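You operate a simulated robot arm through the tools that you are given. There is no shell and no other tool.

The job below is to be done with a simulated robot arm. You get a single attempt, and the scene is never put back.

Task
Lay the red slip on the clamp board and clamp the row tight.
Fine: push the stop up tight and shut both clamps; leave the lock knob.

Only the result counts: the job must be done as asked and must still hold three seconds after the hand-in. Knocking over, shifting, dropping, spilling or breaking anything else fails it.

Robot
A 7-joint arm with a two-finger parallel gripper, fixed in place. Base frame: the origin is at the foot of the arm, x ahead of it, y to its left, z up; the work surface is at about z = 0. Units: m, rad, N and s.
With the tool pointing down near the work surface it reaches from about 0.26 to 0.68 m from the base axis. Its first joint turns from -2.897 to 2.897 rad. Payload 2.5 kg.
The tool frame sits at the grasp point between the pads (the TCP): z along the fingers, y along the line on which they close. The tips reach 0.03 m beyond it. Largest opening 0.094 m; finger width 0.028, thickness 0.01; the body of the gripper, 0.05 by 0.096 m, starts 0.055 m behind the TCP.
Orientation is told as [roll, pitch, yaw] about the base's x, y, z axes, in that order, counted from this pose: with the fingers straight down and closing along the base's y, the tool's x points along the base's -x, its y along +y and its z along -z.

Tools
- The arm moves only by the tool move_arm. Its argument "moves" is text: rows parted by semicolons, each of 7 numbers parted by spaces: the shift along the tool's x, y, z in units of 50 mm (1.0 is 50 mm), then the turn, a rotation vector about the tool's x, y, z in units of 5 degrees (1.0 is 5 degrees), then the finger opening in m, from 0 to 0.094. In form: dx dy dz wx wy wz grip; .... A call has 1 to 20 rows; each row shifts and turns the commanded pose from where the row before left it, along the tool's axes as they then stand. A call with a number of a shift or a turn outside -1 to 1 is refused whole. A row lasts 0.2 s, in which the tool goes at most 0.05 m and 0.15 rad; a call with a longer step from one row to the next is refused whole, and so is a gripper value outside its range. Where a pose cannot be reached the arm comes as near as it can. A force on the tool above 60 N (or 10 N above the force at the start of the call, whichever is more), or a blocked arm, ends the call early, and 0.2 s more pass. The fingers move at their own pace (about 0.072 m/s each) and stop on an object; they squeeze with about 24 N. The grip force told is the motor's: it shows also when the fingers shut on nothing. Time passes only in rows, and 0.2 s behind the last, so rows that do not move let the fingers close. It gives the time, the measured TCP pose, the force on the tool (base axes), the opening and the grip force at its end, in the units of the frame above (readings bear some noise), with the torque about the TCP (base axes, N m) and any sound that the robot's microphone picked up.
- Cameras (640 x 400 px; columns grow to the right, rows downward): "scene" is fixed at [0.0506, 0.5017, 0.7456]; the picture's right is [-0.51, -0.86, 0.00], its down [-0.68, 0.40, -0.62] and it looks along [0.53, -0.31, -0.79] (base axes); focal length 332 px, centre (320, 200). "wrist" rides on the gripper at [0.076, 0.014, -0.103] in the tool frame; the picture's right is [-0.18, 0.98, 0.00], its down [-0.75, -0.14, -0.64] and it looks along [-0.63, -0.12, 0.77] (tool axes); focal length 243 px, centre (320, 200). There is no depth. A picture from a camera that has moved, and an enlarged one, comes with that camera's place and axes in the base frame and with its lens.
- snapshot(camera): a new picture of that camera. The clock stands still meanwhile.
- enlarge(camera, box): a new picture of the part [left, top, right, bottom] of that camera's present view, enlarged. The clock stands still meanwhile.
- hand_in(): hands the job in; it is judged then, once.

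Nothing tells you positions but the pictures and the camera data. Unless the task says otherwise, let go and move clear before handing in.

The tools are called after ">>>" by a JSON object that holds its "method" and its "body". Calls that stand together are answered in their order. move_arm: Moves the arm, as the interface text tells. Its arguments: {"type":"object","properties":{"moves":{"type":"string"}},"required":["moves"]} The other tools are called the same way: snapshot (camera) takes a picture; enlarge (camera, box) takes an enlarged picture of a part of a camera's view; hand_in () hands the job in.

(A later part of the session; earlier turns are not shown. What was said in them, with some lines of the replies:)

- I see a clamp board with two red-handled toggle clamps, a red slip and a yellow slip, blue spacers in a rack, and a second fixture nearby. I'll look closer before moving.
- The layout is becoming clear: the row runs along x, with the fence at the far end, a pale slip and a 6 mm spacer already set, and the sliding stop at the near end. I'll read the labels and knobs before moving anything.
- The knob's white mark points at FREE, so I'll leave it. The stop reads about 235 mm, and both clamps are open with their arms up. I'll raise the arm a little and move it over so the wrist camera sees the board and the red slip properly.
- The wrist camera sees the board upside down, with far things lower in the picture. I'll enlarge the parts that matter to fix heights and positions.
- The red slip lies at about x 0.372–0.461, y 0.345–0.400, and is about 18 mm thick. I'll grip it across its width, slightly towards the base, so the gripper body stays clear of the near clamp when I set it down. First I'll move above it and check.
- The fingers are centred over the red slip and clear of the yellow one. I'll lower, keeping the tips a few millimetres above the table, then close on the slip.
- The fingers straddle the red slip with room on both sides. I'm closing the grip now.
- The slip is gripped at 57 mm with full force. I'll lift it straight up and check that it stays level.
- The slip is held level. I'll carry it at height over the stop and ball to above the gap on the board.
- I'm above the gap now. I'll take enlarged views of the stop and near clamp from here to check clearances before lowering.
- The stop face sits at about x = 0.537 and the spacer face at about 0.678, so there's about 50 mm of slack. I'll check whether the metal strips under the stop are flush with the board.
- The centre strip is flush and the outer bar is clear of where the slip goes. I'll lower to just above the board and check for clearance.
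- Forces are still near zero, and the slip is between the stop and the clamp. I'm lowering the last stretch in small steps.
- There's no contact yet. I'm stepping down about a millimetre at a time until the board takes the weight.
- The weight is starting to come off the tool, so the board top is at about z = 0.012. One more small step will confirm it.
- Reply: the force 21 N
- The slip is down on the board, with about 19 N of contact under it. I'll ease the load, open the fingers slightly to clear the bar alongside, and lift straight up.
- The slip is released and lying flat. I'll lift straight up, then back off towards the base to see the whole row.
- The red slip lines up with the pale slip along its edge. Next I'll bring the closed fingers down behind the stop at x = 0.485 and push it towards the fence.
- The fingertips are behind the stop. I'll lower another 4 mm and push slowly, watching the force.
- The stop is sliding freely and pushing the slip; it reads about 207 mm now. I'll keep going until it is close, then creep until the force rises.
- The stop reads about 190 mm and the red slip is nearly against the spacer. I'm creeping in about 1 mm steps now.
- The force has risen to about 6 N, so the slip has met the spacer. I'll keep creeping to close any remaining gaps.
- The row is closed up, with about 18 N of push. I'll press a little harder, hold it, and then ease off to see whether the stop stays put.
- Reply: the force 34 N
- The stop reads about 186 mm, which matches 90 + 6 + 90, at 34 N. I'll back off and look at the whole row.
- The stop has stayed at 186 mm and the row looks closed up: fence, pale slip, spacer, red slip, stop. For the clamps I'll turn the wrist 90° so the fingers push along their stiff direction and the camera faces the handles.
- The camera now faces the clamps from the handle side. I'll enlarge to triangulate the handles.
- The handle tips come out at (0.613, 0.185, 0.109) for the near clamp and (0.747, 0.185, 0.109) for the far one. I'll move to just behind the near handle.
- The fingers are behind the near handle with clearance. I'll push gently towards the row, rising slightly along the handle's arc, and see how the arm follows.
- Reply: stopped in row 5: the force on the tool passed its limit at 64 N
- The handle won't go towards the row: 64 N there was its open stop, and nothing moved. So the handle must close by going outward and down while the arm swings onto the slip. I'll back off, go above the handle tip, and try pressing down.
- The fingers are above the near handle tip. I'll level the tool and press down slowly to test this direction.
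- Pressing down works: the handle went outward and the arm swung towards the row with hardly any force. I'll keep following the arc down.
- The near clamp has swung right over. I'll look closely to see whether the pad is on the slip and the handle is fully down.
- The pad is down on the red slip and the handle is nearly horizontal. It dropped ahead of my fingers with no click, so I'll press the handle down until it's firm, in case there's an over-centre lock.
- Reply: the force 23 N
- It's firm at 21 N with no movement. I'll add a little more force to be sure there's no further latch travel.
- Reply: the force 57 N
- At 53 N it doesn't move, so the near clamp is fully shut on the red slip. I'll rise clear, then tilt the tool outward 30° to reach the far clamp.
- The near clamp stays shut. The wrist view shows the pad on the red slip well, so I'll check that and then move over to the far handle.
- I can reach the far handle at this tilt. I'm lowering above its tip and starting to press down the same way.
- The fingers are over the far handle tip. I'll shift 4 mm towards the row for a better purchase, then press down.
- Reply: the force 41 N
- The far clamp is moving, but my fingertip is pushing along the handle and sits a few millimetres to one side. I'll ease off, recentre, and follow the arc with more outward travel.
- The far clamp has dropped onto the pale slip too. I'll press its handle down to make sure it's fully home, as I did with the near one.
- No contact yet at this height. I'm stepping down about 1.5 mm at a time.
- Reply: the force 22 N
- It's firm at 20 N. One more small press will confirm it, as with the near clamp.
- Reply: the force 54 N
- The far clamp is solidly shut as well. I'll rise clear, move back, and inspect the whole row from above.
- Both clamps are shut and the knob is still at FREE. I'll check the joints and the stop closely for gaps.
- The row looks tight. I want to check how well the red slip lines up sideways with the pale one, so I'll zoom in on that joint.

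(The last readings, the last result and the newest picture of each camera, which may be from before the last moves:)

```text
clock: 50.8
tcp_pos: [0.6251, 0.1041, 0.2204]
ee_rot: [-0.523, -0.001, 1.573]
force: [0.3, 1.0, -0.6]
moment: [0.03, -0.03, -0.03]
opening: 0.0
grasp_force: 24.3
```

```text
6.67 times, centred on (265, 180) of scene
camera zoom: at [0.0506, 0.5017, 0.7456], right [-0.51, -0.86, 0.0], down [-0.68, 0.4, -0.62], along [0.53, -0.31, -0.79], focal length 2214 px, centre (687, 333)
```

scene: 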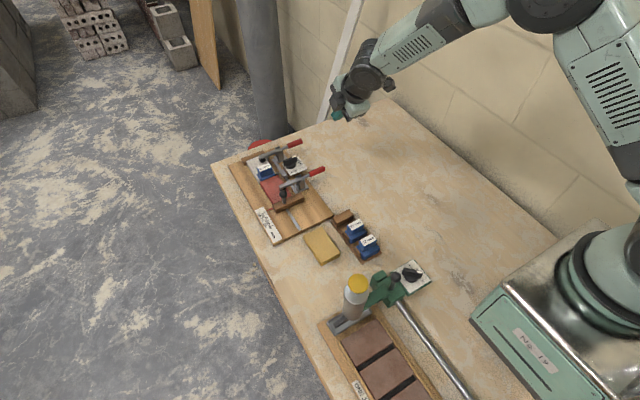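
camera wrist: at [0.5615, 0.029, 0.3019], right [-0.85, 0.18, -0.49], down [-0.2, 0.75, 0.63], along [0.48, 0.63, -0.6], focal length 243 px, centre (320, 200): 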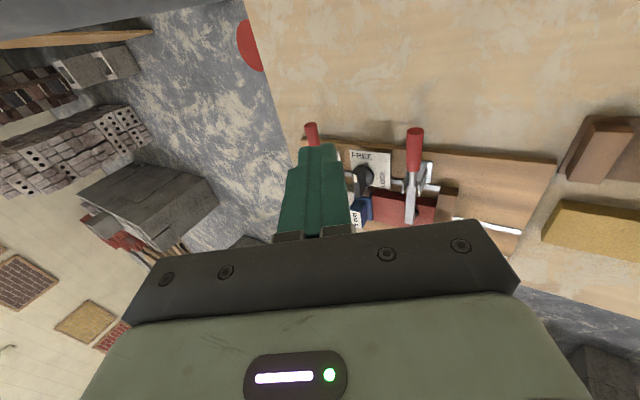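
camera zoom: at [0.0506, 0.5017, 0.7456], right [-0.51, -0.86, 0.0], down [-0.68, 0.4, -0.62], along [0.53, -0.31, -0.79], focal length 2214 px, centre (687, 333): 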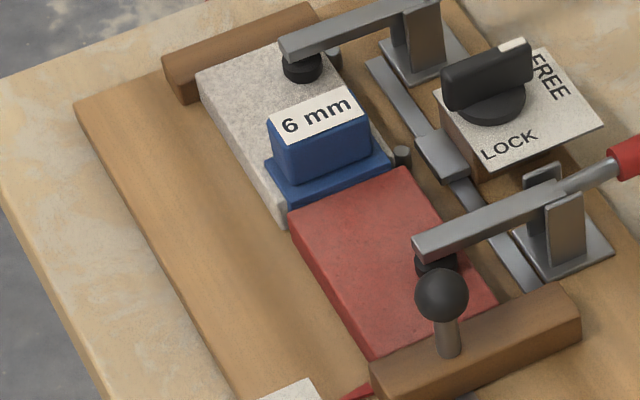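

The red slip lines up with the pale one to within about 1–2 mm. Before handing in, I'll straighten the tool and look straight down at the stop and joints to confirm there are no gaps.

>>> {"method": "move_arm", "body": {"moves": "0 0 0 -1 0 0 0; 0 0 0 -1 0 0 0; 0 0 0 -1 0 0 0; 0 0 0 -1 0 0 0; 0 0 0 -1 0 0 0; 0 0 0 -1 0 0 0; -0.6 0.1 -0.2 0 0 0 0; -0.6 0.1 0 0 0 0 0; -0.6 0.1 0 0 0 0 0; 0 0 0 0 0 0 0"}}

>>> {"method": "snapshot", "body": {"camera": "wrist"}}

```text
clock: 53.0
tcp_pos: [0.6103, 0.1974, 0.228]
ee_rot: [0.002, 0.001, 1.572]
force: [0.5, 0.0, -0.2]
moment: [-0.04, 0.05, -0.02]
opening: 0.0
grasp_force: 24.0
```

```text
taken
camera wrist: at [0.5963, 0.1207, 0.3317], right [-0.98, 0.18, 0.0], down [0.14, 0.75, 0.64], along [0.12, 0.63, -0.77], focal length 243 px, centre (320, 200)
```

wrist: 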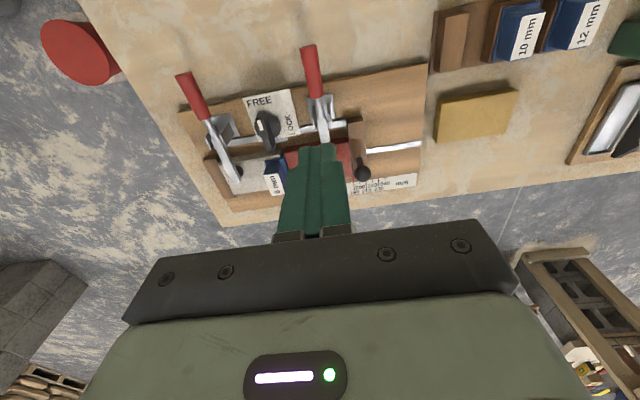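

>>> {"method": "move_arm", "body": {"moves": "-0.6 0.4 0 0 0 0 0; -0.6 0.4 0 0 0 0 0; 0 0 0 0 0 0 0"}}

>>> {"method": "snapshot", "body": {"camera": "wrist"}}

>>> {"method": "enlarge", "body": {"camera": "wrist", "box": [170, 60, 440, 190]}}

```text
clock: 53.8
tcp_pos: [0.5689, 0.2566, 0.2281]
ee_rot: [0.002, 0.002, 1.571]
force: [0.0, -0.2, 0.1]
moment: [0.0, 0.0, -0.01]
opening: 0.0001
grasp_force: 24.0
```

```text
taken
camera wrist: at [0.5555, 0.1788, 0.3306], right [-0.98, 0.18, 0.0], down [0.14, 0.75, 0.64], along [0.12, 0.63, -0.77], focal length 243 px, centre (320, 200)
```

wrist: 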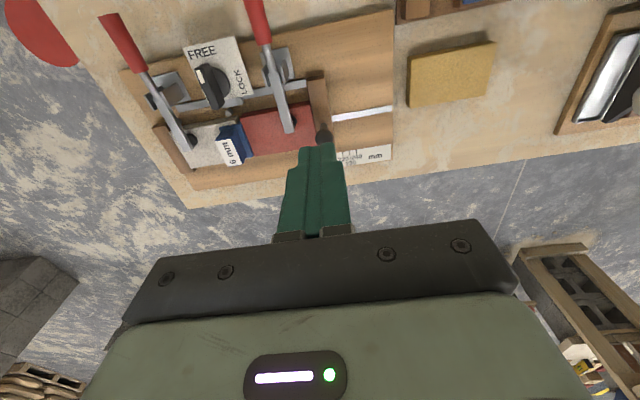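

```text
2.37 times, centred on (305, 125) of wrist
camera zoom: at [0.5555, 0.1788, 0.3306], right [-0.98, 0.18, 0.0], down [0.14, 0.75, 0.64], along [0.12, 0.63, -0.77], focal length 575 px, centre (356, 378)
```

zoom: 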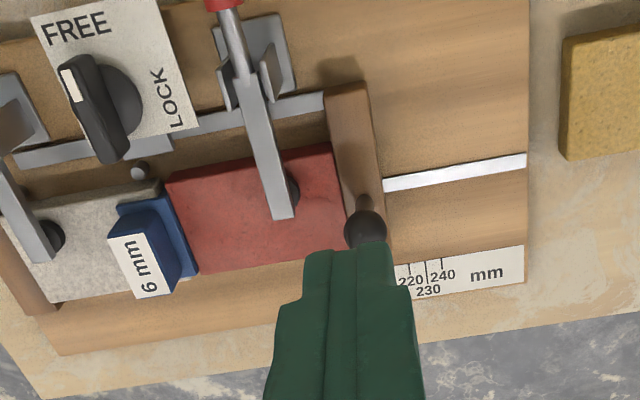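

>>> {"method": "enlarge", "body": {"camera": "wrist", "box": [280, 80, 340, 150]}}

>>> {"method": "enlarge", "body": {"camera": "wrist", "box": [180, 100, 260, 180]}}

>>> {"method": "enlarge", "body": {"camera": "wrist", "box": [140, 100, 220, 190]}}

```text
5.71 times, centred on (310, 115) of wrist
camera zoom: at [0.5555, 0.1788, 0.3306], right [-0.98, 0.18, 0.0], down [0.14, 0.75, 0.64], along [0.12, 0.63, -0.77], focal length 1386 px, centre (377, 686)
```

zoom: 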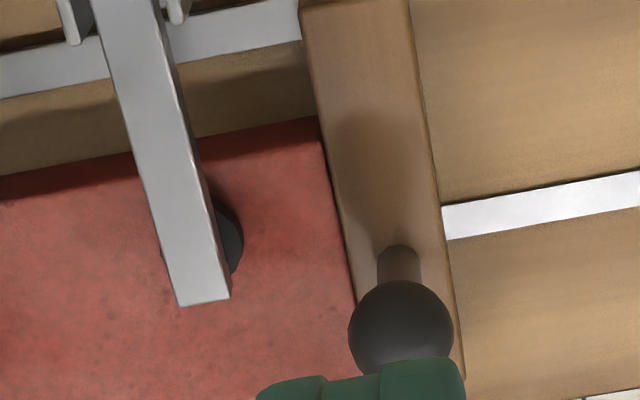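

```text
5.00 times, centred on (220, 140) of wrist
camera zoom: at [0.5555, 0.1788, 0.3306], right [-0.98, 0.18, 0.0], down [0.14, 0.75, 0.64], along [0.12, 0.63, -0.77], focal length 1213 px, centre (820, 500)
```

zoom: 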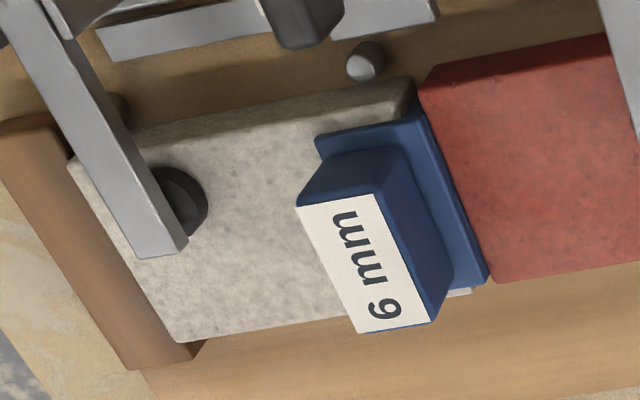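

```text
4.44 times, centred on (180, 145) of wrist
camera zoom: at [0.5555, 0.1788, 0.3306], right [-0.98, 0.18, 0.0], down [0.14, 0.75, 0.64], along [0.12, 0.63, -0.77], focal length 1078 px, centre (942, 444)
```

zoom: 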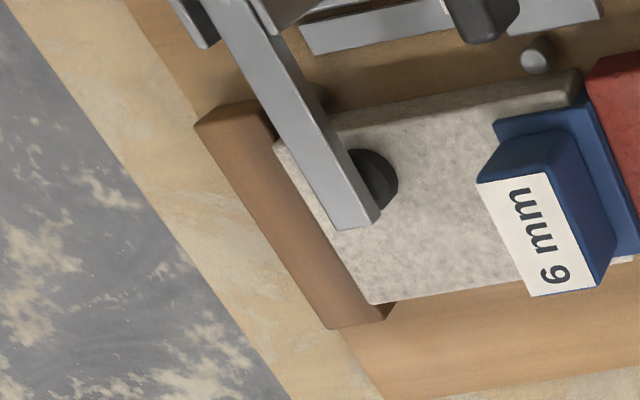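

There are no gaps at the stop, joint or fence, both pads are down, the knob is still on FREE, and the yellow slip and rack are where they were. I'll withdraw well clear of the board and take a final look.

>>> {"method": "move_arm", "body": {"moves": "0.4 0.5 -0.5 0 0 0 0; 0.4 0.6 -0.4 0 0 0 0; 0.4 0.6 0 0 0 0 0; 0.4 0.6 0 0 0 0 0; 0.4 0.6 0 0 0 0 0; 0.3 0.6 0 0 0 0 0; 0 0 0 0 0 0 0; 0 0 0 0 0 0 0; 0 0 0 0 0 0 0; 0 0 0 0 0 0 0; 0 0 0 0 0 0 0"}}

>>> {"method": "snapshot", "body": {"camera": "scene"}}

>>> {"method": "enlarge", "body": {"camera": "scene", "box": [225, 130, 355, 230]}}

```text
clock: 56.2
tcp_pos: [0.396, 0.1412, 0.272]
ee_rot: [0.003, -0.001, 1.572]
force: [-0.2, -0.6, 1.0]
moment: [0.02, -0.01, 0.0]
opening: 0.0
grasp_force: 24.5
```

```text
taken
```

scene: 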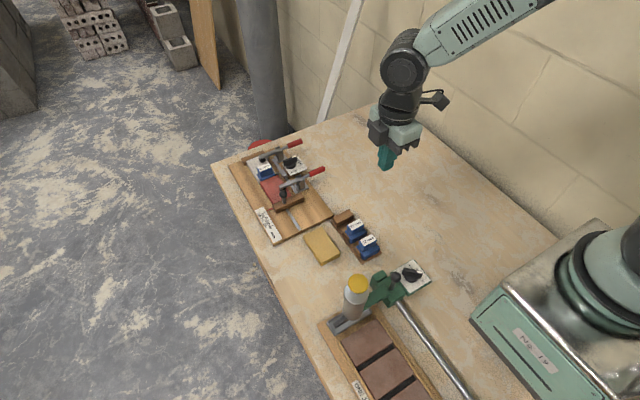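

```text
4.00 times, centred on (290, 180) of scene
camera zoom: at [0.0506, 0.5017, 0.7456], right [-0.51, -0.86, 0.0], down [-0.68, 0.4, -0.62], along [0.53, -0.31, -0.79], focal length 1329 px, centre (440, 280)
```

zoom: 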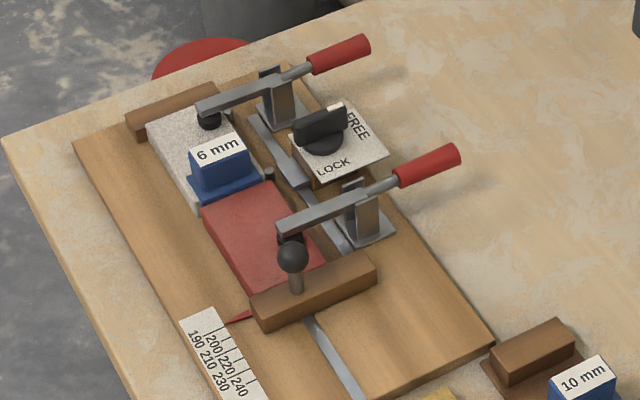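

The red slip is on the board against the spacer, the stop is pushed up tight, and both clamps are shut. The lock knob is untouched, nothing else has moved, and the arm is clear, so I'm handing in.

>>> {"method": "hand_in", "body": {}}

```text
The job is handed in.
```

The red slip is on the clamp board and the row is clamped tight; I've handed the job in, but no verdict came back.

- **Row:** fence, pale slip, 6 mm spacer, red slip, stop. I pushed the stop up with about 34 N. It reads about 186 mm, which matches 90 + 6 + 90, and I saw no gaps. The red slip lines up with the pale one to within about 1–2 mm.
- **Clamps:** both are shut, one pad on each slip. I pressed each handle down hard (44–53 N) and neither moved further.
- **Lock knob:** left alone, still on FREE.
- **Wrong push:** I first pushed the near clamp's handle the wrong way, and the arm stopped itself at 64 N against the handle's open stop. Nothing moved.

The yellow slip, the spacer rack and the neighbouring fixture look unchanged in the final pictures, and the arm is clear of the board.
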